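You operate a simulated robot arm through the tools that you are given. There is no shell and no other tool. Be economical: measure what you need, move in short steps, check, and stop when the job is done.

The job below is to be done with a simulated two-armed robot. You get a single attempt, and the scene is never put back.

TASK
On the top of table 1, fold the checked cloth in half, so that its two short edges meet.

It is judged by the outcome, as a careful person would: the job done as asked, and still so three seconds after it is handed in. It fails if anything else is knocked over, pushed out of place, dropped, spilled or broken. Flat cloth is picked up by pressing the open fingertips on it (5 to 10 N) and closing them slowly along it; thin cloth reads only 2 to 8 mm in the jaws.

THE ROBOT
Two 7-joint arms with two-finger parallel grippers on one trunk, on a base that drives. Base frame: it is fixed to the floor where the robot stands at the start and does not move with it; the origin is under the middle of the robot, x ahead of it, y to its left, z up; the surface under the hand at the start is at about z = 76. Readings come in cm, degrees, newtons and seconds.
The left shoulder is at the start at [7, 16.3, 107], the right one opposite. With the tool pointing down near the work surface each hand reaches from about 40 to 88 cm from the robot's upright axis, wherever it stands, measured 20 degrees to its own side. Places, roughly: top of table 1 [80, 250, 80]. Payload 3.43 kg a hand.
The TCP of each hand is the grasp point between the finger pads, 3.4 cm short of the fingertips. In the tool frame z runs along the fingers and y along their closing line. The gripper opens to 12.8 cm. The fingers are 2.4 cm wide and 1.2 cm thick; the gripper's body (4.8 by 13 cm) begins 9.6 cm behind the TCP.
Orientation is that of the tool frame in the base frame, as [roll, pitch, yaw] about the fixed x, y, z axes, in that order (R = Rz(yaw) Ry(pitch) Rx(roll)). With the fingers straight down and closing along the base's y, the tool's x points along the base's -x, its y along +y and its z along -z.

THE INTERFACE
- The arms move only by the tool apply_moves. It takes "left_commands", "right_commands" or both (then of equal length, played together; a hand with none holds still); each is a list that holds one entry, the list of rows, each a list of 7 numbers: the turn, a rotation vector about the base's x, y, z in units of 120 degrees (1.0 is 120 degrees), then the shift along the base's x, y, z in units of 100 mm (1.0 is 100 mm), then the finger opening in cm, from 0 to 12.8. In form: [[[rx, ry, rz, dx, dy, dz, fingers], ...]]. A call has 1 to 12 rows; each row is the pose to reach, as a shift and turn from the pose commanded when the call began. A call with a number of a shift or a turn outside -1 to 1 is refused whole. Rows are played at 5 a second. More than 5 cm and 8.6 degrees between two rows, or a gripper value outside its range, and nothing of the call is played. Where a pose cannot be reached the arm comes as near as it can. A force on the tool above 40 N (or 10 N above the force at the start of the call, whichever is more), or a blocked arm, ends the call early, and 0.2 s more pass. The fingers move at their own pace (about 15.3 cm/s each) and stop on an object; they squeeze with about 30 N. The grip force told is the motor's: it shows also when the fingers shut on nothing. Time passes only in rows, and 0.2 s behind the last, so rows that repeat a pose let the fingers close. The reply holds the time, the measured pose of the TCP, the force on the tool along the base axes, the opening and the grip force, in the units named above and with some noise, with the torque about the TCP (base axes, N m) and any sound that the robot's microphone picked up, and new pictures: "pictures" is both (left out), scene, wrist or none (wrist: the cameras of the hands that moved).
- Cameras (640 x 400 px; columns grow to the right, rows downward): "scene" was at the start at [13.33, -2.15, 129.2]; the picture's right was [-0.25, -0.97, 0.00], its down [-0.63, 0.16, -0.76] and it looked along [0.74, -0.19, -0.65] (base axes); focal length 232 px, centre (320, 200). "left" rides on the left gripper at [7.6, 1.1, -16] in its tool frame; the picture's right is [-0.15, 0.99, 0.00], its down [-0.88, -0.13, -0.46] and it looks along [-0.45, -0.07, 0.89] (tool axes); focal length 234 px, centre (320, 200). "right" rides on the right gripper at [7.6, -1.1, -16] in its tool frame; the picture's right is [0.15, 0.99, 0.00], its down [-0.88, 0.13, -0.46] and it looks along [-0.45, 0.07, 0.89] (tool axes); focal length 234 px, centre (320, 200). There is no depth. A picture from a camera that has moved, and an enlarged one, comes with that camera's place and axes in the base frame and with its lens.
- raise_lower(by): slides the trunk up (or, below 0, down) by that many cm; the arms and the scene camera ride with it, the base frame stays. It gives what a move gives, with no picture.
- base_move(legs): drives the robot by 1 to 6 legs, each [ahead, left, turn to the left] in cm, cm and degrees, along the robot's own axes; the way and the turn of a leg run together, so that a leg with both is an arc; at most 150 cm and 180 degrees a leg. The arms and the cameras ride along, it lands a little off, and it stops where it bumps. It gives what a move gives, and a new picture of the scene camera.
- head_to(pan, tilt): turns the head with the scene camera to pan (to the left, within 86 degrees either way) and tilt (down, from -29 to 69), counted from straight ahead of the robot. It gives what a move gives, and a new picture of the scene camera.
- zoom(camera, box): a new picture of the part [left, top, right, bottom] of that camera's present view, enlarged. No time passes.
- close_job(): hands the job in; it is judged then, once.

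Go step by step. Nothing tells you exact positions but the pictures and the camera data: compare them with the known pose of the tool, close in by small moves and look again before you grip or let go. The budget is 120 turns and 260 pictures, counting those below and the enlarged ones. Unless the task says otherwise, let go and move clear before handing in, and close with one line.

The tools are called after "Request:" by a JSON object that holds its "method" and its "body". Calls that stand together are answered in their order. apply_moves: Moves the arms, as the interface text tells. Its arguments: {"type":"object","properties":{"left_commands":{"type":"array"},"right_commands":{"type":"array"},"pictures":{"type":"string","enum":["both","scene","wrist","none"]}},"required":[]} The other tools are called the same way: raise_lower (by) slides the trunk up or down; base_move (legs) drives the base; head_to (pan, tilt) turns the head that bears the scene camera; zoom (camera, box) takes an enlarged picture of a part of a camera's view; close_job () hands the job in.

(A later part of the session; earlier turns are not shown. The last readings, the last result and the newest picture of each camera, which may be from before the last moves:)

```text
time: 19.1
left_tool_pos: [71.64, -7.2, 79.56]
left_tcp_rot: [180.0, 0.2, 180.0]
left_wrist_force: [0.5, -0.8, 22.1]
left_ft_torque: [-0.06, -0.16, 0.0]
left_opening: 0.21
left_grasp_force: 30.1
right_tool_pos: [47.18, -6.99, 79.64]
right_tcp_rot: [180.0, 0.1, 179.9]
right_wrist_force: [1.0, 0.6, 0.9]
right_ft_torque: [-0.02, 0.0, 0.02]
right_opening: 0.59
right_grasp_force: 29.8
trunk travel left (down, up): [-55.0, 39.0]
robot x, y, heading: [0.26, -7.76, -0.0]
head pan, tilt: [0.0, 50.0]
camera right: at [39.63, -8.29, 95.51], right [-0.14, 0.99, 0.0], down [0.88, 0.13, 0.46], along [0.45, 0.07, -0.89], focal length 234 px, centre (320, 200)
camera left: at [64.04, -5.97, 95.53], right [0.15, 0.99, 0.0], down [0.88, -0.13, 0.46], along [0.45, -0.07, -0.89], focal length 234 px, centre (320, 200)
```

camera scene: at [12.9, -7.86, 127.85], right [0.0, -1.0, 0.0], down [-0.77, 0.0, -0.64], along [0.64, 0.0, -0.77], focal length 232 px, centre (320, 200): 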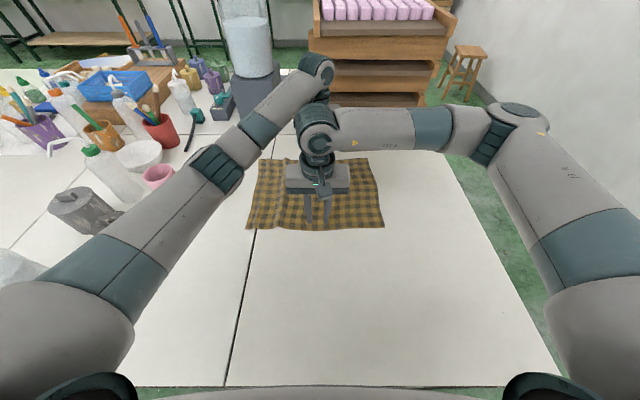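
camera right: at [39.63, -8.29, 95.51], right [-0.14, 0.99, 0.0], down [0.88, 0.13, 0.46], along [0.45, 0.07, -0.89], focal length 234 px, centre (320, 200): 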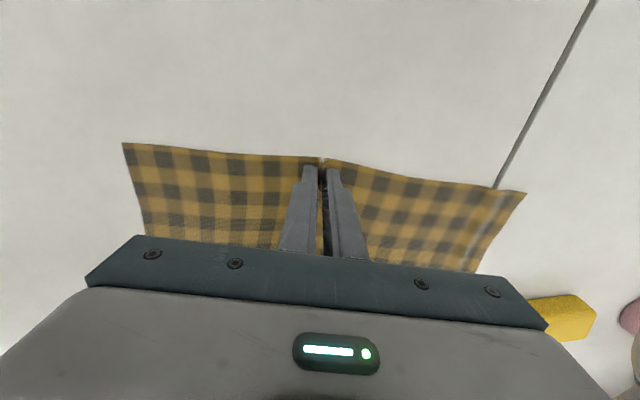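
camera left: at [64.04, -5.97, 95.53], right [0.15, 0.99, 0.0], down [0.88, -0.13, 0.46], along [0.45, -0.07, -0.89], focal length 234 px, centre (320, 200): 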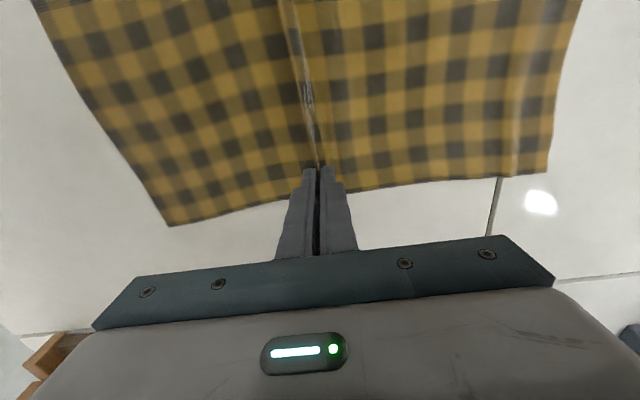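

Both hands hold a ridge (2 mm and 6 mm). I'll lift straight up slowly.

Request:
{"method": "apply_moves", "body": {"left_commands": [[[0, 0, 0, 0, 0, 0.08, 0], [0, 0, 0, 0, 0, 0.16, 0], [0, 0, 0, 0, 0, 0.25, 0], [0, 0, 0, 0, 0, 0.33, 0], [0, 0, 0, 0, 0, 0.41, 0], [0, 0, 0, 0, 0, 0.5, 0], [0, 0, 0, 0, 0, 0.58, 0], [0, 0, 0, 0, 0, 0.66, 0], [0, 0, 0, 0, 0, 0.75, 0], [0, 0, 0, 0, 0, 0.83, 0], [0, 0, 0, 0, 0, 0.91, 0], [0, 0, 0, 0, 0, 1, 0]]], "right_commands": [[[0, 0, 0, 0, 0, 0.08, 0], [0, 0, 0, 0, 0, 0.16, 0], [0, 0, 0, 0, 0, 0.25, 0], [0, 0, 0, 0, 0, 0.33, 0], [0, 0, 0, 0, 0, 0.41, 0], [0, 0, 0, 0, 0, 0.5, 0], [0, 0, 0, 0, 0, 0.58, 0], [0, 0, 0, 0, 0, 0.66, 0], [0, 0, 0, 0, 0, 0.75, 0], [0, 0, 0, 0, 0, 0.83, 0], [0, 0, 0, 0, 0, 0.91, 0], [0, 0, 0, 0, 0, 1, 0]]], "pictures": "both"}}

```text
time: 21.7
left_tool_pos: [72.03, -6.99, 89.4]
left_tcp_rot: [-180.0, -0.1, -179.9]
left_wrist_force: [-0.5, -0.7, 0.0]
left_ft_torque: [-0.01, 0.0, 0.03]
left_opening: 0.23
left_grasp_force: 29.9
right_tool_pos: [47.32, -6.85, 89.62]
right_tcp_rot: [-179.9, 0.1, 180.0]
right_wrist_force: [0.0, 0.2, -0.2]
right_ft_torque: [-0.03, 0.0, -0.01]
right_opening: 0.6
right_grasp_force: 30.0
trunk travel left (down, up): [-55.0, 39.0]
robot x, y, heading: [-0.26, -8.16, 0.0]
head pan, tilt: [0.0, 50.0]
camera scene: at [12.8, -7.95, 127.85], right [0.0, -1.0, 0.0], down [-0.77, 0.0, -0.64], along [0.64, 0.0, -0.77], focal length 232 px, centre (320, 200)
camera right: at [39.91, -8.15, 105.49], right [-0.14, 0.99, 0.0], down [0.88, 0.13, 0.46], along [0.45, 0.07, -0.89], focal length 234 px, centre (320, 200)
camera left: at [64.34, -5.97, 105.35], right [0.15, 0.99, 0.0], down [0.88, -0.13, 0.46], along [0.45, -0.07, -0.89], focal length 234 px, centre (320, 200)
```

scene: 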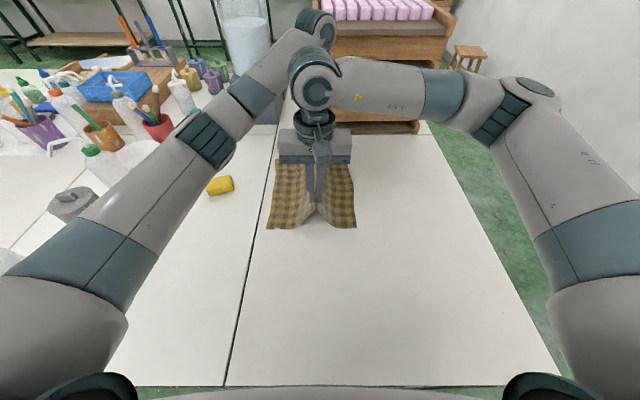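
right: 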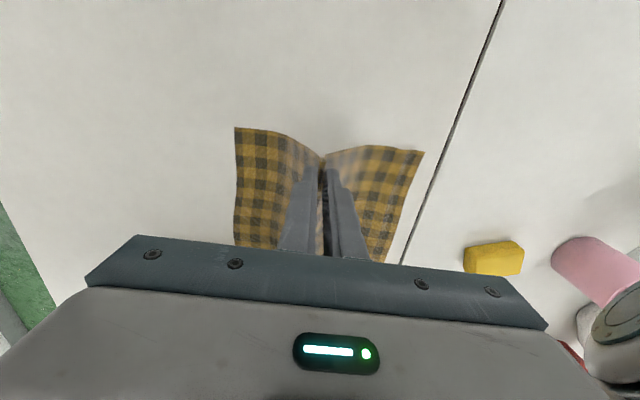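
left: 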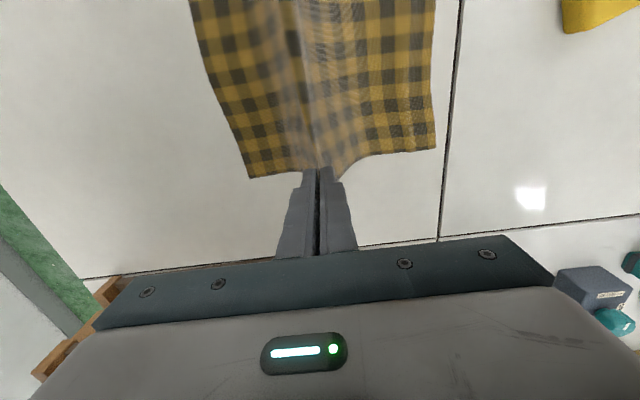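

Working nicely: the halves are tenting symmetrically under the hands. I'll continue up until both short edges hang just at the table.

Request:
{"method": "apply_moves", "body": {"left_commands": [[[0, 0, 0, 0, 0, 0.08, 0], [0, 0, 0, 0, 0, 0.16, 0], [0, 0, 0, 0, 0, 0.25, 0], [0, 0, 0, 0, 0, 0.33, 0], [0, 0, 0, 0, 0, 0.41, 0], [0, 0, 0, 0, 0, 0.5, 0], [0, 0, 0, 0, 0, 0.58, 0], [0, 0, 0, 0, 0, 0.66, 0], [0, 0, 0, 0, 0, 0.75, 0], [0, 0, 0, 0, 0, 0.83, 0], [0, 0, 0, 0, 0, 0.83, 0]]], "right_commands": [[[0, 0, 0, 0, 0, 0.08, 0], [0, 0, 0, 0, 0, 0.16, 0], [0, 0, 0, 0, 0, 0.25, 0], [0, 0, 0, 0, 0, 0.33, 0], [0, 0, 0, 0, 0, 0.41, 0], [0, 0, 0, 0, 0, 0.5, 0], [0, 0, 0, 0, 0, 0.58, 0], [0, 0, 0, 0, 0, 0.66, 0], [0, 0, 0, 0, 0, 0.75, 0], [0, 0, 0, 0, 0, 0.83, 0], [0, 0, 0, 0, 0, 0.83, 0]]], "pictures": "both"}}

Request:
{"method": "zoom", "body": {"camera": "scene", "box": [240, 100, 400, 250]}}

```text
time: 24.1
left_tool_pos: [71.85, -7.22, 97.56]
left_tcp_rot: [180.0, 0.0, -180.0]
left_wrist_force: [0.5, 0.9, 0.1]
left_ft_torque: [0.0, 0.0, 0.03]
left_opening: 0.22
left_grasp_force: 30.2
right_tool_pos: [47.37, -7.11, 97.83]
right_tcp_rot: [-180.0, -0.1, 179.8]
right_wrist_force: [0.3, 0.1, -0.3]
right_ft_torque: [0.0, 0.0, 0.01]
right_opening: 0.61
right_grasp_force: 30.2
trunk travel left (down, up): [-55.0, 39.0]
robot x, y, heading: [0.26, -7.76, -0.2]
head pan, tilt: [0.0, 50.0]
camera scene: at [12.85, -7.95, 127.84], right [0.0, -1.0, 0.0], down [-0.77, 0.0, -0.64], along [0.64, 0.0, -0.77], focal length 232 px, centre (320, 200)
camera right: at [39.94, -8.27, 113.76], right [-0.14, 0.99, 0.0], down [0.88, 0.13, 0.45], along [0.45, 0.07, -0.89], focal length 234 px, centre (320, 200)
camera left: at [64.35, -6.02, 113.66], right [0.15, 0.99, 0.0], down [0.88, -0.13, 0.46], along [0.45, -0.07, -0.89], focal length 234 px, centre (320, 200)
```

scene: 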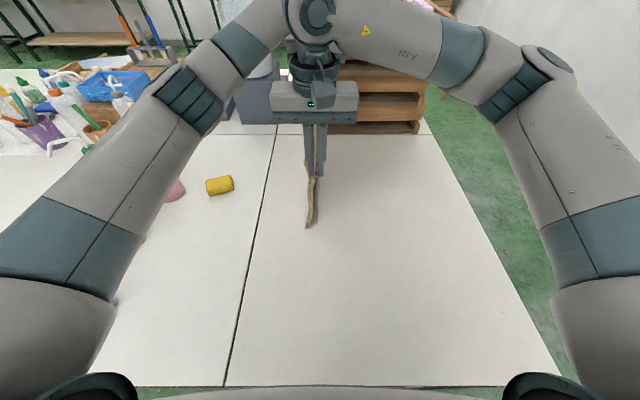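
right: 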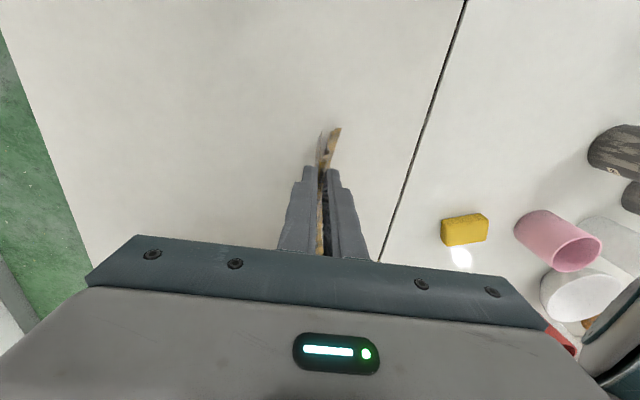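
left: 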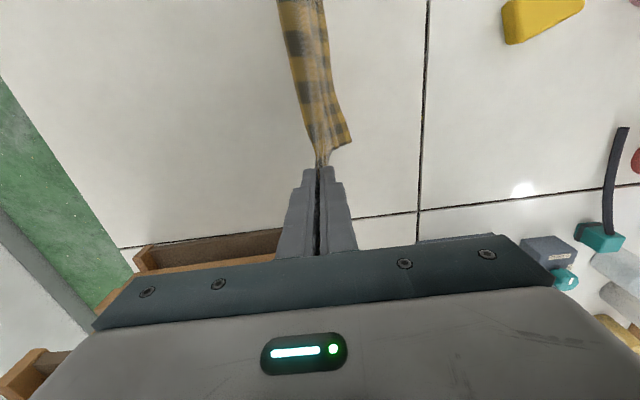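

```text
2.67 times, centred on (320, 175) of scene
camera zoom: at [12.85, -7.95, 127.84], right [0.0, -1.0, 0.0], down [-0.77, 0.0, -0.64], along [0.64, 0.0, -0.77], focal length 619 px, centre (320, 267)
```

zoom: 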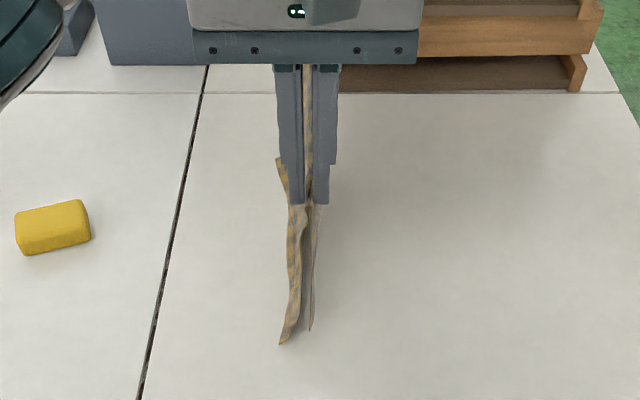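

The cloth hangs neatly folded. I'll raise it a little more so it hangs free, to compare the two short edges.

Request:
{"method": "apply_moves", "body": {"left_commands": [[[0, 0, 0, 0, 0, 0.15, 0], [0, 0, 0, 0, 0, 0.3, 0], [0, 0, 0, 0, 0, 0.3, 0], [0, 0, 0, 0, 0, 0.3, 0], [0, 0, 0, 0, 0, 0.3, 0], [0, 0, 0, 0, 0, 0.3, 0]]], "right_commands": [[[0, 0, 0, 0, 0, 0.15, 0], [0, 0, 0, 0, 0, 0.3, 0], [0, 0, 0, 0, 0, 0.3, 0], [0, 0, 0, 0, 0, 0.3, 0], [0, 0, 0, 0, 0, 0.3, 0], [0, 0, 0, 0, 0, 0.3, 0]]], "pictures": "none"}}

Request:
{"method": "zoom", "body": {"camera": "scene", "box": [280, 130, 360, 240]}}

Request:
{"method": "zoom", "body": {"camera": "left", "box": [220, 0, 420, 200]}}

Request:
{"method": "zoom", "body": {"camera": "right", "box": [260, 90, 400, 200]}}

```text
time: 25.5
left_tool_pos: [71.84, -7.09, 100.68]
left_tcp_rot: [-180.0, 0.0, -179.9]
left_wrist_force: [0.2, 0.1, -0.3]
left_ft_torque: [0.02, 0.01, 0.01]
left_opening: 0.21
left_grasp_force: 29.7
right_tool_pos: [47.24, -7.22, 100.78]
right_tcp_rot: [179.9, -0.1, 179.9]
right_wrist_force: [0.1, 0.3, 0.2]
right_ft_torque: [0.0, 0.01, -0.02]
right_opening: 0.64
right_grasp_force: 29.6
trunk travel left (down, up): [-55.0, 39.0]
robot x, y, heading: [0.1, -7.39, -0.0]
head pan, tilt: [0.0, 50.0]
```

```text
3.64 times, centred on (320, 185) of scene
camera zoom: at [12.83, -7.96, 127.84], right [0.0, -1.0, 0.0], down [-0.77, 0.0, -0.64], along [0.64, 0.0, -0.77], focal length 844 px, centre (320, 254)
```

zoom: 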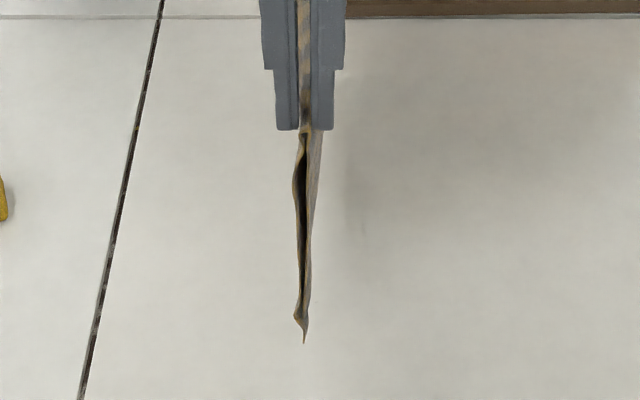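

```text
2.00 times, centred on (320, 100) of left
camera zoom: at [64.23, -5.99, 116.68], right [0.15, 0.99, 0.0], down [0.88, -0.13, 0.46], along [0.45, -0.07, -0.89], focal length 468 px, centre (320, 400)
```

zoom: 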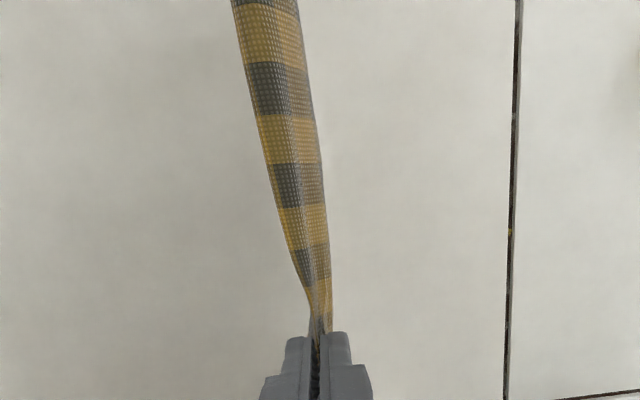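

```text
3.64 times, centred on (330, 145) of right
camera zoom: at [39.85, -8.3, 116.74], right [-0.14, 0.99, 0.0], down [0.88, 0.13, 0.45], along [0.45, 0.07, -0.89], focal length 852 px, centre (284, 400)
```

zoom: 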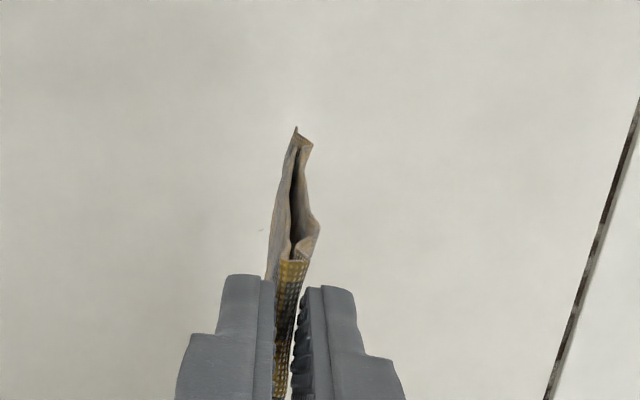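

From here the right-hand (−y) layer appears to hang lower at the near end. I'll turn the hanging cloth about 35° so its broad side faces the camera and the two lower edges can be compared along their length.

Request:
{"method": "apply_moves", "body": {"left_commands": [[[0, 0, 0.0583, -0.009, 0.149, 0, 0], [0, 0, 0.1167, -0.036, 0.295, 0, 0], [0, 0, 0.175, -0.081, 0.437, 0, 0], [0, 0, 0.2333, -0.143, 0.573, 0, 0], [0, 0, 0.2917, -0.221, 0.7, 0, 0], [0, 0, 0.2917, -0.221, 0.7, 0, 0], [0, 0, 0.2917, -0.221, 0.7, 0, 0]]], "right_commands": [[[0, 0, 0.0583, 0.009, -0.149, 0, 0], [0, 0, 0.1167, 0.036, -0.295, 0, 0], [0, 0, 0.175, 0.081, -0.437, 0, 0], [0, 0, 0.2333, 0.143, -0.573, 0, 0], [0, 0, 0.2917, 0.221, -0.7, 0, 0], [0, 0, 0.2917, 0.221, -0.7, 0, 0], [0, 0, 0.2917, 0.221, -0.7, 0, 0]]], "pictures": "scene"}}

Request:
{"method": "zoom", "body": {"camera": "scene", "box": [240, 110, 400, 230]}}

```text
time: 27.1
left_tool_pos: [69.75, -0.01, 100.5]
left_tcp_rot: [-179.9, -0.1, -145.0]
left_wrist_force: [0.6, -0.2, 0.2]
left_ft_torque: [-0.03, -0.01, -0.05]
left_opening: 0.23
left_grasp_force: 30.2
right_tool_pos: [49.54, -13.91, 100.6]
right_tcp_rot: [179.9, -0.1, -145.0]
right_wrist_force: [0.5, 0.2, 0.6]
right_ft_torque: [0.02, -0.02, -0.03]
right_opening: 0.23
right_grasp_force: 30.4
trunk travel left (down, up): [-55.0, 39.0]
robot x, y, heading: [-0.04, -7.57, -0.4]
head pan, tilt: [0.0, 50.0]
camera scene: at [12.82, -7.95, 127.85], right [0.0, -1.0, 0.0], down [-0.77, 0.0, -0.64], along [0.64, 0.0, -0.77], focal length 232 px, centre (320, 200)
```

scene: 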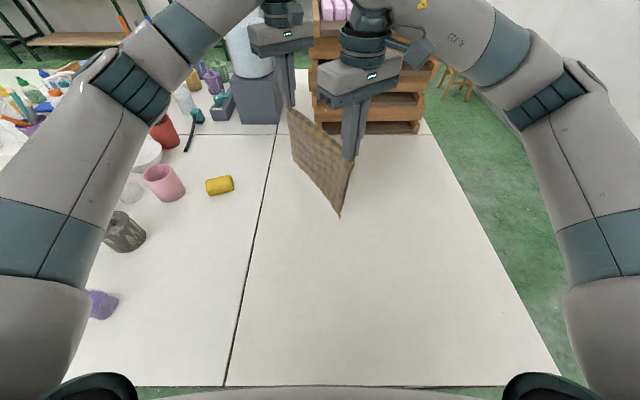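

```text
3.33 times, centred on (320, 170) of scene
camera zoom: at [12.82, -7.95, 127.85], right [0.0, -1.0, 0.0], down [-0.77, 0.0, -0.64], along [0.64, 0.0, -0.77], focal length 773 px, centre (320, 300)
```

zoom: 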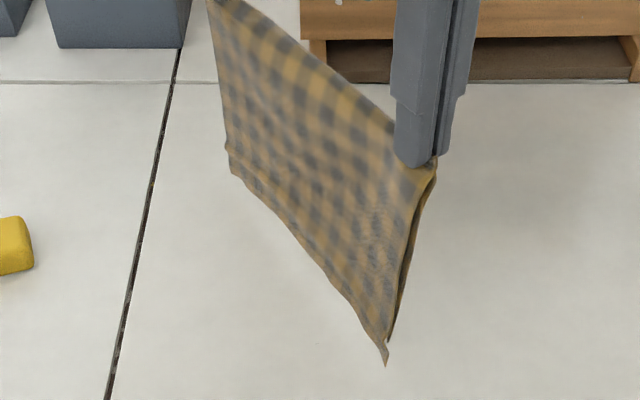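

Request:
{"method": "zoom", "body": {"camera": "scene", "box": [280, 140, 360, 222]}}

```text
4.88 times, centred on (320, 181) of scene
camera zoom: at [12.82, -7.95, 127.85], right [0.0, -1.0, 0.0], down [-0.77, 0.0, -0.64], along [0.64, 0.0, -0.77], focal length 1132 px, centre (320, 293)
```

zoom: 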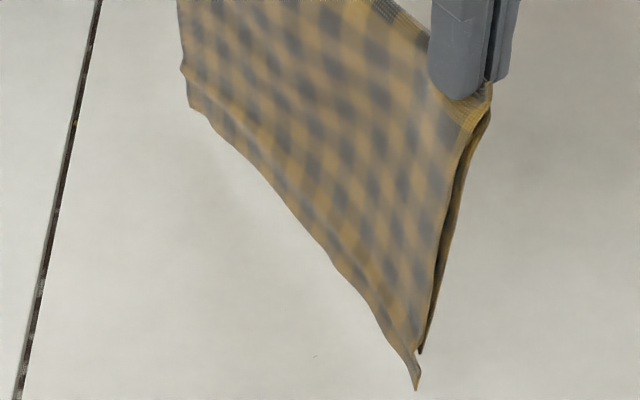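

The lower strip is ambiguous: it is either a longer layer or the old crease. I'll turn the cloth the other way to see the other face.

Request:
{"method": "apply_moves", "body": {"left_commands": [[[0, 0, -0.0583, 0.078, -0.127, 0, 0], [0, 0, -0.1167, 0.14, -0.263, 0, 0], [0, 0, -0.175, 0.185, -0.405, 0, 0], [0, 0, -0.2333, 0.212, -0.551, 0, 0], [0, 0, -0.2917, 0.221, -0.7, 0, 0], [0, 0, -0.35, 0.212, -0.849, 0, 0], [0, 0, -0.4083, 0.185, -0.995, 0, 0]]], "right_commands": [[[0, 0, -0.0583, -0.078, 0.127, 0, 0], [0, 0, -0.1167, -0.14, 0.263, 0, 0], [0, 0, -0.175, -0.185, 0.405, 0, 0], [0, 0, -0.2333, -0.212, 0.551, 0, 0], [0, 0, -0.2917, -0.221, 0.7, 0, 0], [0, 0, -0.35, -0.212, 0.849, 0, 0], [0, 0, -0.4083, -0.185, 0.995, 0, 0]]], "pictures": "none"}}

Request:
{"method": "apply_moves", "body": {"left_commands": [[[0, 0, -0.0583, -0.045, -0.142, 0, 0], [0, 0, -0.1167, -0.107, -0.278, 0, 0], [0, 0, -0.1167, -0.107, -0.278, 0, 0], [0, 0, -0.1167, -0.107, -0.278, 0, 0], [0, 0, -0.1167, -0.107, -0.278, 0, 0], [0, 0, -0.1167, -0.107, -0.278, 0, 0], [0, 0, -0.1167, -0.107, -0.278, 0, 0]]], "right_commands": [[[0, 0, -0.0583, 0.045, 0.142, 0, 0], [0, 0, -0.1167, 0.107, 0.278, 0, 0], [0, 0, -0.1167, 0.107, 0.278, 0, 0], [0, 0, -0.1167, 0.107, 0.278, 0, 0], [0, 0, -0.1167, 0.107, 0.278, 0, 0], [0, 0, -0.1167, 0.107, 0.278, 0, 0], [0, 0, -0.1167, 0.107, 0.278, 0, 0]]], "pictures": "scene"}}

Request:
{"method": "zoom", "body": {"camera": "scene", "box": [270, 130, 370, 230]}}

```text
time: 28.7
left_tool_pos: [71.61, -10.12, 100.69]
left_tcp_rot: [-179.9, 0.0, 165.9]
left_wrist_force: [-1.4, 0.3, -0.6]
left_ft_torque: [-0.01, 0.04, 0.05]
left_opening: 0.2
left_grasp_force: 29.9
right_tool_pos: [47.72, -4.24, 100.77]
right_tcp_rot: [179.9, -0.1, 165.7]
right_wrist_force: [1.1, -1.0, -0.6]
right_ft_torque: [0.0, -0.07, 0.04]
right_opening: 0.25
right_grasp_force: 30.0
trunk travel left (down, up): [-55.0, 39.0]
robot x, y, heading: [-0.12, -8.11, -0.0]
head pan, tilt: [0.0, 50.0]
```

```text
time: 29.2
left_tool_pos: [70.95, -11.62, 100.55]
left_tcp_rot: [-179.9, -0.1, 156.2]
left_wrist_force: [-0.5, 0.7, 0.7]
left_ft_torque: [0.01, 0.06, 0.02]
left_opening: 0.19
left_grasp_force: 29.6
right_tool_pos: [48.24, -2.44, 100.9]
right_tcp_rot: [-179.5, 0.0, 156.3]
right_wrist_force: [1.1, -1.8, 1.7]
right_ft_torque: [0.19, -0.07, 0.06]
right_opening: 0.27
right_grasp_force: 29.4
trunk travel left (down, up): [-55.0, 39.0]
robot x, y, heading: [-0.33, -7.63, 0.0]
head pan, tilt: [0.0, 50.0]
stopped in row 2 (right hand): the force on the tool passed its limit at 79 N (the readings are from after the stop); the commanded pose is now the measured one
camera scene: at [12.83, -7.91, 127.85], right [0.0, -1.0, 0.0], down [-0.77, 0.0, -0.64], along [0.64, 0.0, -0.77], focal length 232 px, centre (320, 200)
```

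scene: 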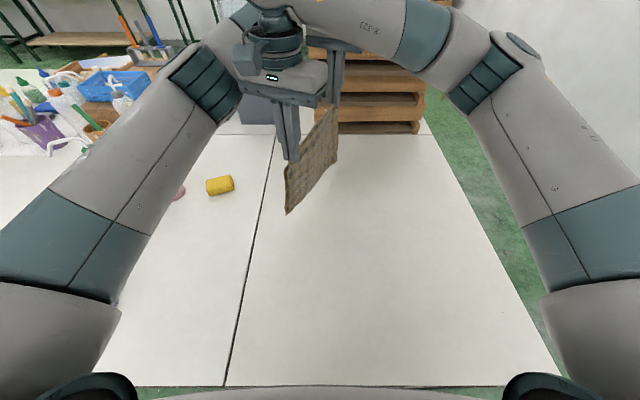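

```text
4.00 times, centred on (320, 180) of scene
camera zoom: at [12.83, -7.91, 127.85], right [0.0, -1.0, 0.0], down [-0.77, 0.0, -0.64], along [0.64, 0.0, -0.77], focal length 928 px, centre (320, 280)
```

zoom: 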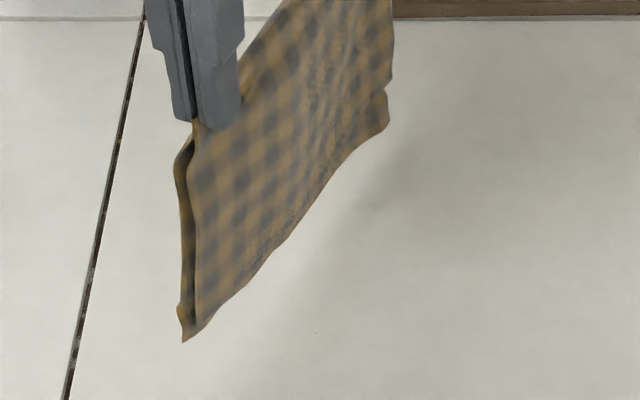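

The hands touched arm to arm, so I'll go no further that way. I'll zoom in on the lower edges and then turn back.

Request:
{"method": "zoom", "body": {"camera": "scene", "box": [280, 170, 330, 220]}}

Request:
{"method": "zoom", "body": {"camera": "scene", "box": [305, 130, 345, 180]}}

```text
8.00 times, centred on (305, 195) of scene
camera zoom: at [12.83, -7.91, 127.85], right [0.0, -1.0, 0.0], down [-0.77, 0.0, -0.64], along [0.64, 0.0, -0.77], focal length 1856 px, centre (440, 240)
```

zoom: 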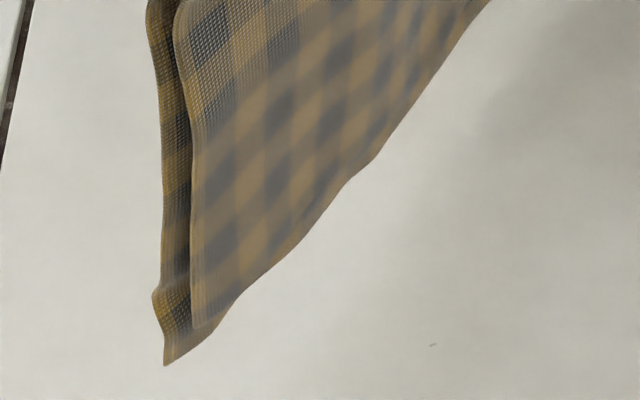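

```text
8.00 times, centred on (325, 155) of scene
camera zoom: at [12.83, -7.91, 127.85], right [0.0, -1.0, 0.0], down [-0.77, 0.0, -0.64], along [0.64, 0.0, -0.77], focal length 1856 px, centre (280, 560)
```

zoom: 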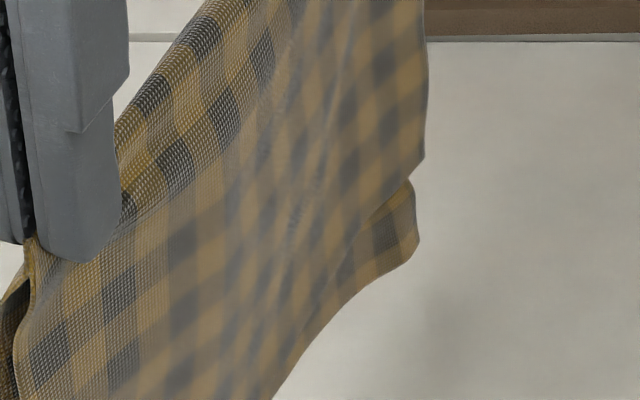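

Now it's clear: the +y layer hangs about 3 cm lower, so I pinched 1.5 cm off the true midline (I missed one check under the wave). I'll turn back straight, lay the cloth over toward −y so the longer layer ends up on top, and then shift its free edge to match.

Request:
{"method": "apply_moves", "body": {"left_commands": [[[0, 0, 0.05, 0.03, 0.115, 0, 0], [0, 0, 0.1, 0.055, 0.23, 0, 0], [0, 0, 0.15, 0.075, 0.345, 0, 0], [0, 0, 0.198, 0.085, 0.452, 0, 0], [0, 0, 0.198, 0.085, 0.452, -0.1, 0], [0, 0, 0.198, 0.085, 0.452, -0.2, 0], [0, 0, 0.198, 0.085, 0.452, -0.2, 0], [0, 0, 0.198, 0.085, 0.452, -0.2, 0]]], "right_commands": [[[0, 0, 0.05, -0.03, -0.115, 0, 0], [0, 0, 0.1, -0.055, -0.23, 0, 0], [0, 0, 0.15, -0.075, -0.345, 0, 0], [0, 0, 0.198, -0.089, -0.446, 0, 0], [0, 0, 0.198, -0.089, -0.446, -0.1, 0], [0, 0, 0.198, -0.089, -0.446, -0.2, 0], [0, 0, 0.198, -0.089, -0.446, -0.2, 0], [0, 0, 0.198, -0.089, -0.446, -0.2, 0]]], "pictures": "scene"}}

```text
time: 31.1
left_tool_pos: [71.87, -7.01, 98.68]
left_tcp_rot: [180.0, -0.1, 179.9]
left_wrist_force: [-1.3, -0.1, -0.7]
left_ft_torque: [0.01, 0.03, -0.03]
left_opening: 0.22
left_grasp_force: 30.4
right_tool_pos: [47.46, -6.92, 98.94]
right_tcp_rot: [-179.5, 0.0, -179.9]
right_wrist_force: [0.5, -0.4, -1.0]
right_ft_torque: [-0.02, -0.02, -0.05]
right_opening: 0.25
right_grasp_force: 30.0
trunk travel left (down, up): [-55.0, 39.0]
robot x, y, heading: [-0.1, -7.86, 0.2]
head pan, tilt: [0.0, 50.0]
camera scene: at [12.85, -7.96, 127.84], right [0.0, -1.0, 0.0], down [-0.77, 0.0, -0.64], along [0.64, 0.0, -0.77], focal length 232 px, centre (320, 200)
```

scene: 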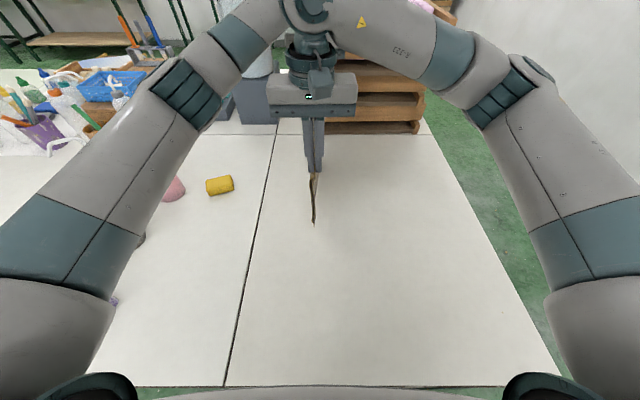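

Straight again. Now laying it over toward −y along an arc.

Request:
{"method": "apply_moves", "body": {"left_commands": [[[0, 0, 0, 0, -0.1, -0.1, 0], [0, 0, 0, 0, -0.2, -0.17, 0], [0, 0, 0, 0, -0.3, -0.21, 0], [0, 0, 0, 0, -0.4, -0.25, 0], [0, 0, 0, 0, -0.5, -0.29, 0], [0, 0, 0, 0, -0.6, -0.33, 0], [0, 0, 0, 0, -0.7, -0.37, 0], [0, 0, 0, 0, -0.8, -0.41, 0], [0, 0, 0, 0, -0.9, -0.45, 0], [0, 0, 0, 0, -1, -0.5, 0]]], "right_commands": [[[0, 0, 0, 0, -0.1, -0.1, 0], [0, 0, 0, 0, -0.2, -0.17, 0], [0, 0, 0, 0, -0.3, -0.21, 0], [0, 0, 0, 0, -0.4, -0.25, 0], [0, 0, 0, 0, -0.5, -0.29, 0], [0, 0, 0, 0, -0.6, -0.33, 0], [0, 0, 0, 0, -0.7, -0.37, 0], [0, 0, 0, 0, -0.8, -0.41, 0], [0, 0, 0, 0, -0.9, -0.45, 0], [0, 0, 0, 0, -1, -0.5, 0]]], "pictures": "scene"}}

```text
time: 33.2
left_tool_pos: [71.94, -17.19, 93.58]
left_tcp_rot: [179.9, 0.0, -179.9]
left_wrist_force: [-0.8, 0.0, 0.1]
left_ft_torque: [-0.01, 0.03, 0.0]
left_opening: 0.19
left_grasp_force: 30.0
right_tool_pos: [47.34, -16.99, 94.08]
right_tcp_rot: [-179.4, 0.0, -179.9]
right_wrist_force: [0.9, 0.2, -1.3]
right_ft_torque: [0.02, -0.03, 0.03]
right_opening: 0.26
right_grasp_force: 30.0
trunk travel left (down, up): [-55.0, 39.0]
robot x, y, heading: [-0.32, -7.84, 0.1]
head pan, tilt: [0.0, 50.0]
camera scene: at [12.84, -8.04, 127.84], right [0.0, -1.0, 0.0], down [-0.77, 0.0, -0.64], along [0.64, 0.0, -0.77], focal length 232 px, centre (320, 200)
```

scene: 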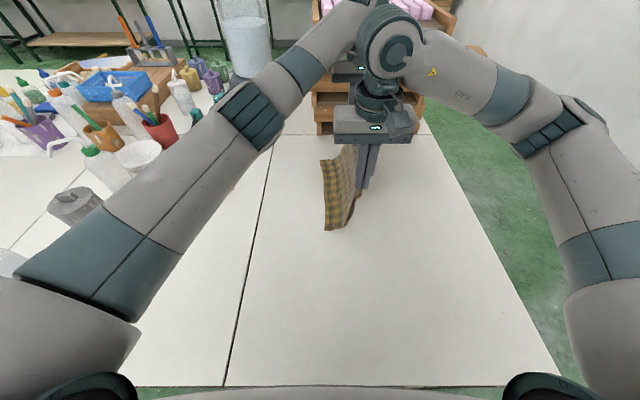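

The edges are trailing on the table as intended. Continuing the arc down.

Request:
{"method": "apply_moves", "body": {"left_commands": [[[0, 0, 0, 0, -0.1, -0.05, 0], [0, 0, 0, 0, -0.2, -0.1, 0], [0, 0, 0, 0, -0.3, -0.17, 0], [0, 0, 0, 0, -0.4, -0.25, 0], [0, 0, 0, 0, -0.5, -0.35, 0], [0, 0, 0, 0, -0.6, -0.45, 0], [0, 0, 0, 0, -0.7, -0.57, 0], [0, 0, 0, 0, -0.8, -0.7, 0], [0, 0, 0, 0, -0.88, -0.82, 0], [0, 0, 0, 0, -0.93, -0.93, 0], [0, 0, 0, 0, -0.97, -1, 0]]], "right_commands": [[[0, 0, 0, 0, -0.1, -0.05, 0], [0, 0, 0, 0, -0.2, -0.1, 0], [0, 0, 0, 0, -0.3, -0.17, 0], [0, 0, 0, 0, -0.4, -0.25, 0], [0, 0, 0, 0, -0.5, -0.35, 0], [0, 0, 0, 0, -0.6, -0.45, 0], [0, 0, 0, 0, -0.7, -0.57, 0], [0, 0, 0, 0, -0.8, -0.7, 0], [0, 0, 0, 0, -0.88, -0.82, 0], [0, 0, 0, 0, -0.93, -0.93, 0], [0, 0, 0, 0, -0.97, -1, 0]]], "pictures": "scene"}}

Request:
{"method": "zoom", "body": {"camera": "scene", "box": [300, 130, 430, 246]}}

```text
time: 35.6
left_tool_pos: [71.57, -24.96, 84.43]
left_tcp_rot: [-179.9, 0.0, 180.0]
left_wrist_force: [-0.4, 0.5, 0.2]
left_ft_torque: [-0.02, 0.01, 0.0]
left_opening: 0.22
left_grasp_force: 29.8
left hand out of reach, approached as far as the arm can: row 8, 9, 10, 11
right_tool_pos: [47.25, -26.58, 83.89]
right_tcp_rot: [-179.6, 0.0, -179.8]
right_wrist_force: [1.2, 0.1, 1.5]
right_ft_torque: [0.01, 0.0, -0.02]
right_opening: 0.24
right_grasp_force: 30.0
trunk travel left (down, up): [-55.0, 39.0]
robot x, y, heading: [0.23, -8.28, 0.2]
head pan, tilt: [0.0, 50.0]
camera scene: at [12.84, -7.99, 127.85], right [0.0, -1.0, 0.0], down [-0.77, 0.0, -0.64], along [0.64, 0.0, -0.77], focal length 232 px, centre (320, 200)
```

scene: 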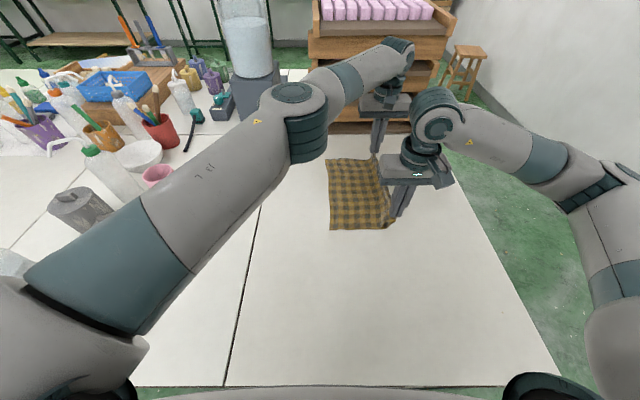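

```text
3.45 times, centred on (365, 188) of scene
camera zoom: at [12.84, -7.99, 127.85], right [0.0, -1.0, 0.0], down [-0.77, 0.0, -0.64], along [0.64, 0.0, -0.77], focal length 800 px, centre (165, 241)
```

zoom: 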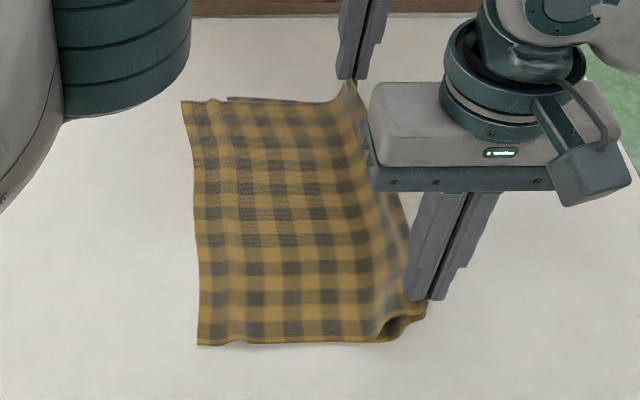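

The left arm is at its reach limit. I'll shift both hands back +5 cm in y, then slide the base 7 cm to the right so the arm gains reach.

Request:
{"method": "apply_moves", "body": {"left_commands": [[[0, 0, 0, 0, 0.3, 0, 0], [0, 0, 0, 0, 0.6, 0, 0]]], "right_commands": [[[0, 0, 0, 0, 0.3, 0, 0], [0, 0, 0, 0, 0.6, 0, 0]]], "pictures": "none"}}

Request:
{"method": "base_move", "body": {"legs": [[0, -7, 0]]}}

```text
time: 36.2
left_tool_pos: [71.55, -19.01, 84.46]
left_tcp_rot: [-179.9, 0.0, 179.8]
left_wrist_force: [-0.9, -0.1, 0.1]
left_ft_torque: [-0.02, 0.05, -0.01]
left_opening: 0.21
left_grasp_force: 30.0
right_tool_pos: [47.2, -20.57, 84.06]
right_tcp_rot: [-179.4, 0.0, 180.0]
right_wrist_force: [0.5, 0.0, -0.2]
right_ft_torque: [-0.04, -0.03, -0.04]
right_opening: 0.23
right_grasp_force: 29.8
trunk travel left (down, up): [-55.0, 39.0]
robot x, y, heading: [-0.01, -7.84, -0.0]
head pan, tilt: [0.0, 50.0]
```

```text
time: 37.3
left_tool_pos: [71.54, -26.03, 84.53]
left_tcp_rot: [-180.0, -0.1, -180.0]
left_wrist_force: [-1.6, -0.5, -0.6]
left_ft_torque: [0.02, 0.0, -0.01]
left_opening: 0.2
left_grasp_force: 29.8
right_tool_pos: [47.22, -27.66, 84.11]
right_tcp_rot: [-179.6, -0.1, 180.0]
right_wrist_force: [0.8, -1.3, -0.2]
right_ft_torque: [0.04, 0.0, -0.02]
right_opening: 0.23
right_grasp_force: 29.8
trunk travel left (down, up): [-55.0, 39.0]
robot x, y, heading: [-0.03, -14.89, 0.1]
head pan, tilt: [0.0, 50.0]
camera scene: at [12.82, -15.06, 127.85], right [0.0, -1.0, 0.0], down [-0.77, 0.0, -0.64], along [0.64, 0.0, -0.77], focal length 232 px, centre (320, 200)
```

scene: 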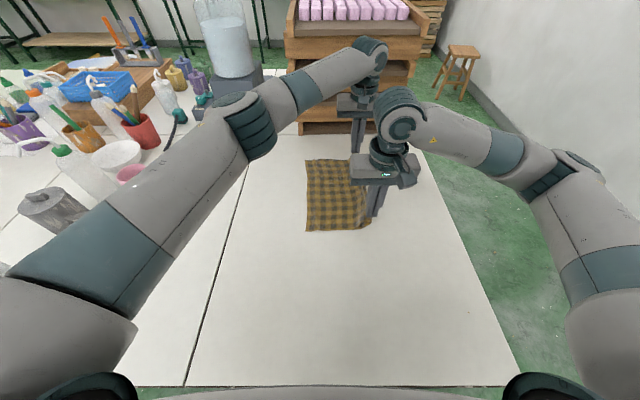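

Now there's room. Lowering the crease to the table.

Request:
{"method": "apply_moves", "body": {"left_commands": [[[0, 0, 0, 0, -0.08, -0.1, 0], [0, 0, 0, 0, -0.14, -0.2, 0], [0, 0, 0, 0, -0.17, -0.3, 0], [0, 0, 0, 0, -0.2, -0.4, 0], [0, 0, 0, 0, -0.2, -0.45, 0]]], "right_commands": [[[0, 0, 0, 0, 0, -0.1, 0], [0, 0, 0, 0, -0.02, -0.2, 0], [0, 0, 0, 0, -0.04, -0.3, 0], [0, 0, 0, 0, -0.05, -0.38, 0], [0, 0, 0, 0, -0.05, -0.42, 0]]], "pictures": "both"}}

Request:
{"method": "zoom", "body": {"camera": "scene", "box": [280, 130, 410, 246]}}

```text
time: 38.5
left_tool_pos: [71.64, -27.91, 80.12]
left_tcp_rot: [-179.9, 0.0, -180.0]
left_wrist_force: [-2.7, -0.2, 4.4]
left_ft_torque: [-0.03, 0.05, 0.0]
left_opening: 0.2
left_grasp_force: 30.1
right_tool_pos: [47.04, -27.99, 80.14]
right_tcp_rot: [-179.5, 0.2, -179.8]
right_wrist_force: [2.9, -0.7, 7.9]
right_ft_torque: [-0.04, -0.06, 0.01]
right_opening: 0.25
right_grasp_force: 30.2
trunk travel left (down, up): [-55.0, 39.0]
robot x, y, heading: [0.22, -14.92, 0.3]
head pan, tilt: [0.0, 50.0]
camera scene: at [12.7, -14.86, 127.89], right [0.0, -1.0, 0.0], down [-0.77, 0.0, -0.64], along [0.64, 0.0, -0.77], focal length 232 px, centre (320, 200)
camera right: at [39.61, -29.01, 95.96], right [-0.15, 0.99, -0.01], down [0.88, 0.14, 0.46], along [0.45, 0.06, -0.89], focal length 234 px, centre (320, 200)
camera left: at [63.95, -26.76, 96.14], right [0.15, 0.99, 0.0], down [0.88, -0.13, 0.46], along [0.45, -0.07, -0.89], focal length 234 px, centre (320, 200)
```

scene: 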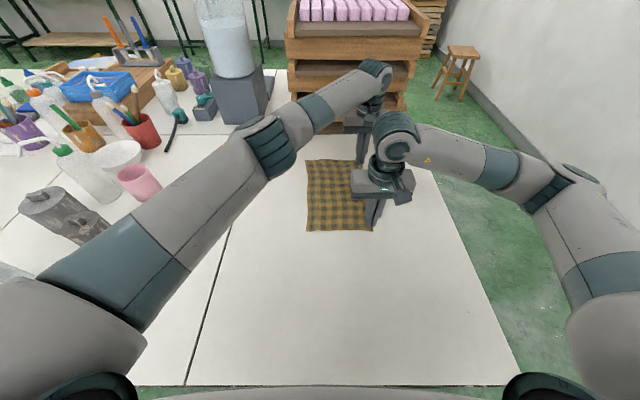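
right: 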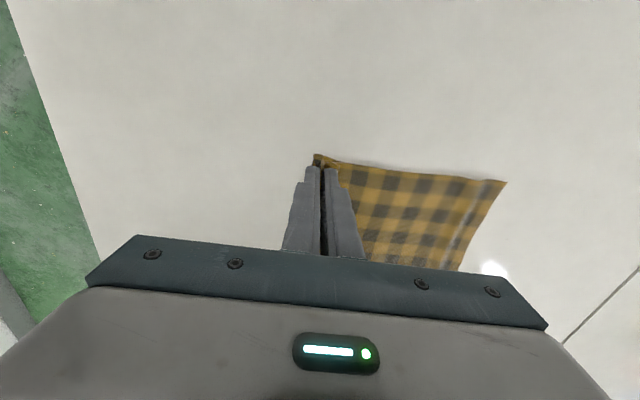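
left: 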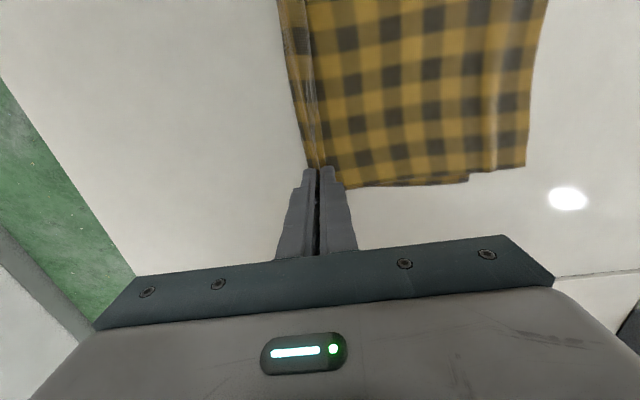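

```text
3.45 times, centred on (345, 188) of scene
camera zoom: at [12.7, -14.86, 127.89], right [0.0, -1.0, 0.0], down [-0.77, 0.0, -0.64], along [0.64, 0.0, -0.77], focal length 800 px, centre (234, 241)
```

zoom: 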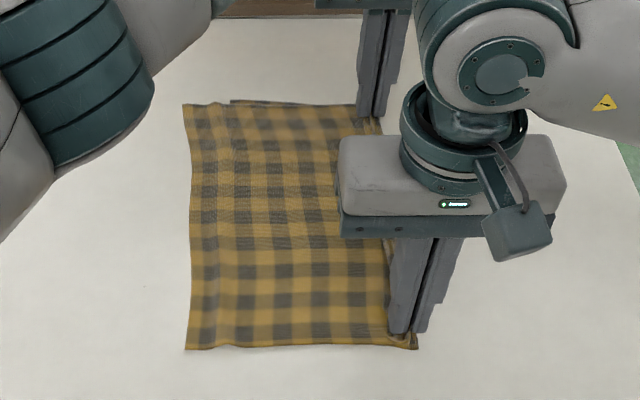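

It lies over neatly; the top layer overhangs the lower one by about 4 cm at the far end. I'll release the crease and rise clear.

Request:
{"method": "apply_moves", "body": {"left_commands": [[[0, 0, 0, 0, 0, 0, 0.8], [0, 0, 0, 0, 0, 0, 1.6], [0, 0, 0, 0, 0, 0, 2], [0, 0, 0, 0, 0, 0.2, 2], [0, 0, 0, 0, 0, 0.6, 2], [0, 0, 0, 0, 0, 1, 2]]], "right_commands": [[[0, 0, 0, 0, 0, 0, 0.8], [0, 0, 0, 0, 0, 0, 1.6], [0, 0, 0, 0, 0, 0, 2], [0, 0, 0, 0, 0, 0.2, 2], [0, 0, 0, 0, 0, 0.6, 2], [0, 0, 0, 0, 0, 1, 2]]], "pictures": "wrist"}}

Request:
{"method": "apply_moves", "body": {"right_commands": [[[0, 0, 0, -0.1, -0.5, 0, 2], [0, 0, 0, -0.2, -0.98, 0.2, 2]]], "pictures": "scene"}}

Request:
{"method": "zoom", "body": {"camera": "scene", "box": [290, 140, 410, 246]}}

```text
time: 39.9
left_tool_pos: [71.45, -27.92, 90.05]
left_tcp_rot: [180.0, -0.1, -179.9]
left_wrist_force: [1.5, 0.1, -0.3]
left_ft_torque: [0.05, 0.01, 0.01]
left_opening: 2.01
left_grasp_force: 0.0
right_tool_pos: [47.21, -27.88, 89.95]
right_tcp_rot: [-179.5, 0.1, -179.9]
right_wrist_force: [-0.9, 1.0, -0.4]
right_ft_torque: [0.02, -0.03, 0.02]
right_opening: 1.98
right_grasp_force: 0.1
trunk travel left (down, up): [-55.0, 39.0]
robot x, y, heading: [-0.05, -14.75, -0.2]
head pan, tilt: [0.0, 50.0]
camera right: at [39.68, -29.03, 105.94], right [-0.15, 0.99, -0.01], down [0.88, 0.14, 0.46], along [0.45, 0.06, -0.89], focal length 234 px, centre (320, 200)
camera left: at [63.92, -26.81, 106.05], right [0.15, 0.99, 0.0], down [0.88, -0.13, 0.46], along [0.45, -0.07, -0.89], focal length 234 px, centre (320, 200)
```

right: 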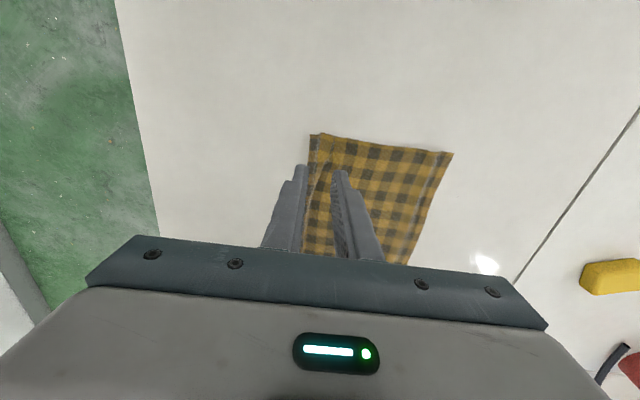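
left: 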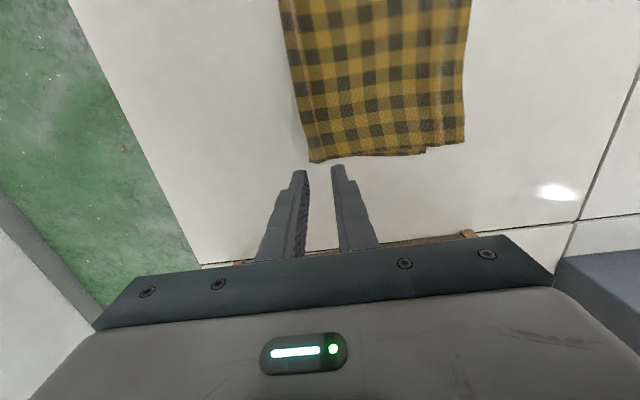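

```text
refused: row 1 steps farther than a row can; nothing moved
```

```text
3.77 times, centred on (350, 193) of scene
camera zoom: at [12.7, -14.91, 127.85], right [0.0, -1.0, 0.0], down [-0.77, 0.0, -0.64], along [0.64, 0.0, -0.77], focal length 875 px, centre (207, 226)
```

zoom: 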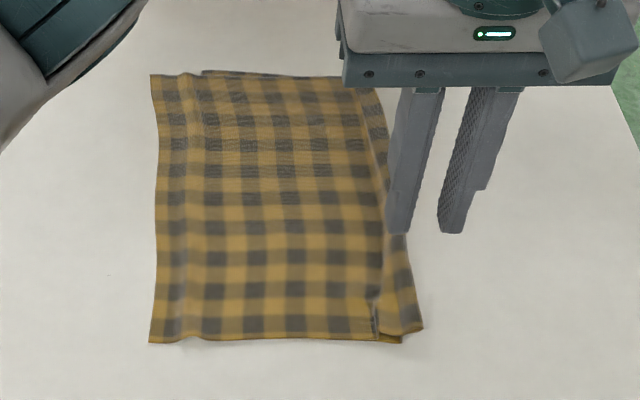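

Request:
{"method": "zoom", "body": {"camera": "right", "box": [290, 110, 470, 270]}}

Request:
{"method": "zoom", "body": {"camera": "left", "box": [270, 20, 490, 180]}}

```text
2.50 times, centred on (380, 190) of right
camera zoom: at [39.68, -29.03, 105.94], right [-0.15, 0.99, -0.01], down [0.88, 0.14, 0.46], along [0.45, 0.06, -0.89], focal length 585 px, centre (170, 225)
```

zoom: 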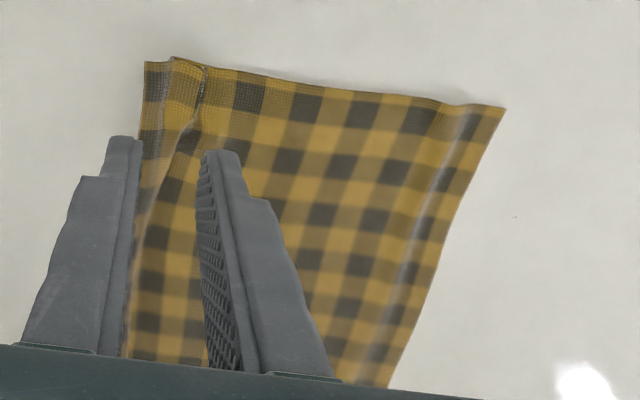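

```text
2.50 times, centred on (380, 100) of left
camera zoom: at [63.92, -26.81, 106.05], right [0.15, 0.99, 0.0], down [0.88, -0.13, 0.46], along [0.45, -0.07, -0.89], focal length 585 px, centre (170, 450)
```

zoom: 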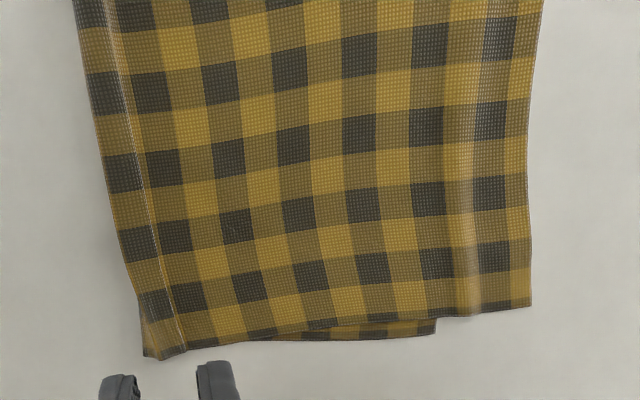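

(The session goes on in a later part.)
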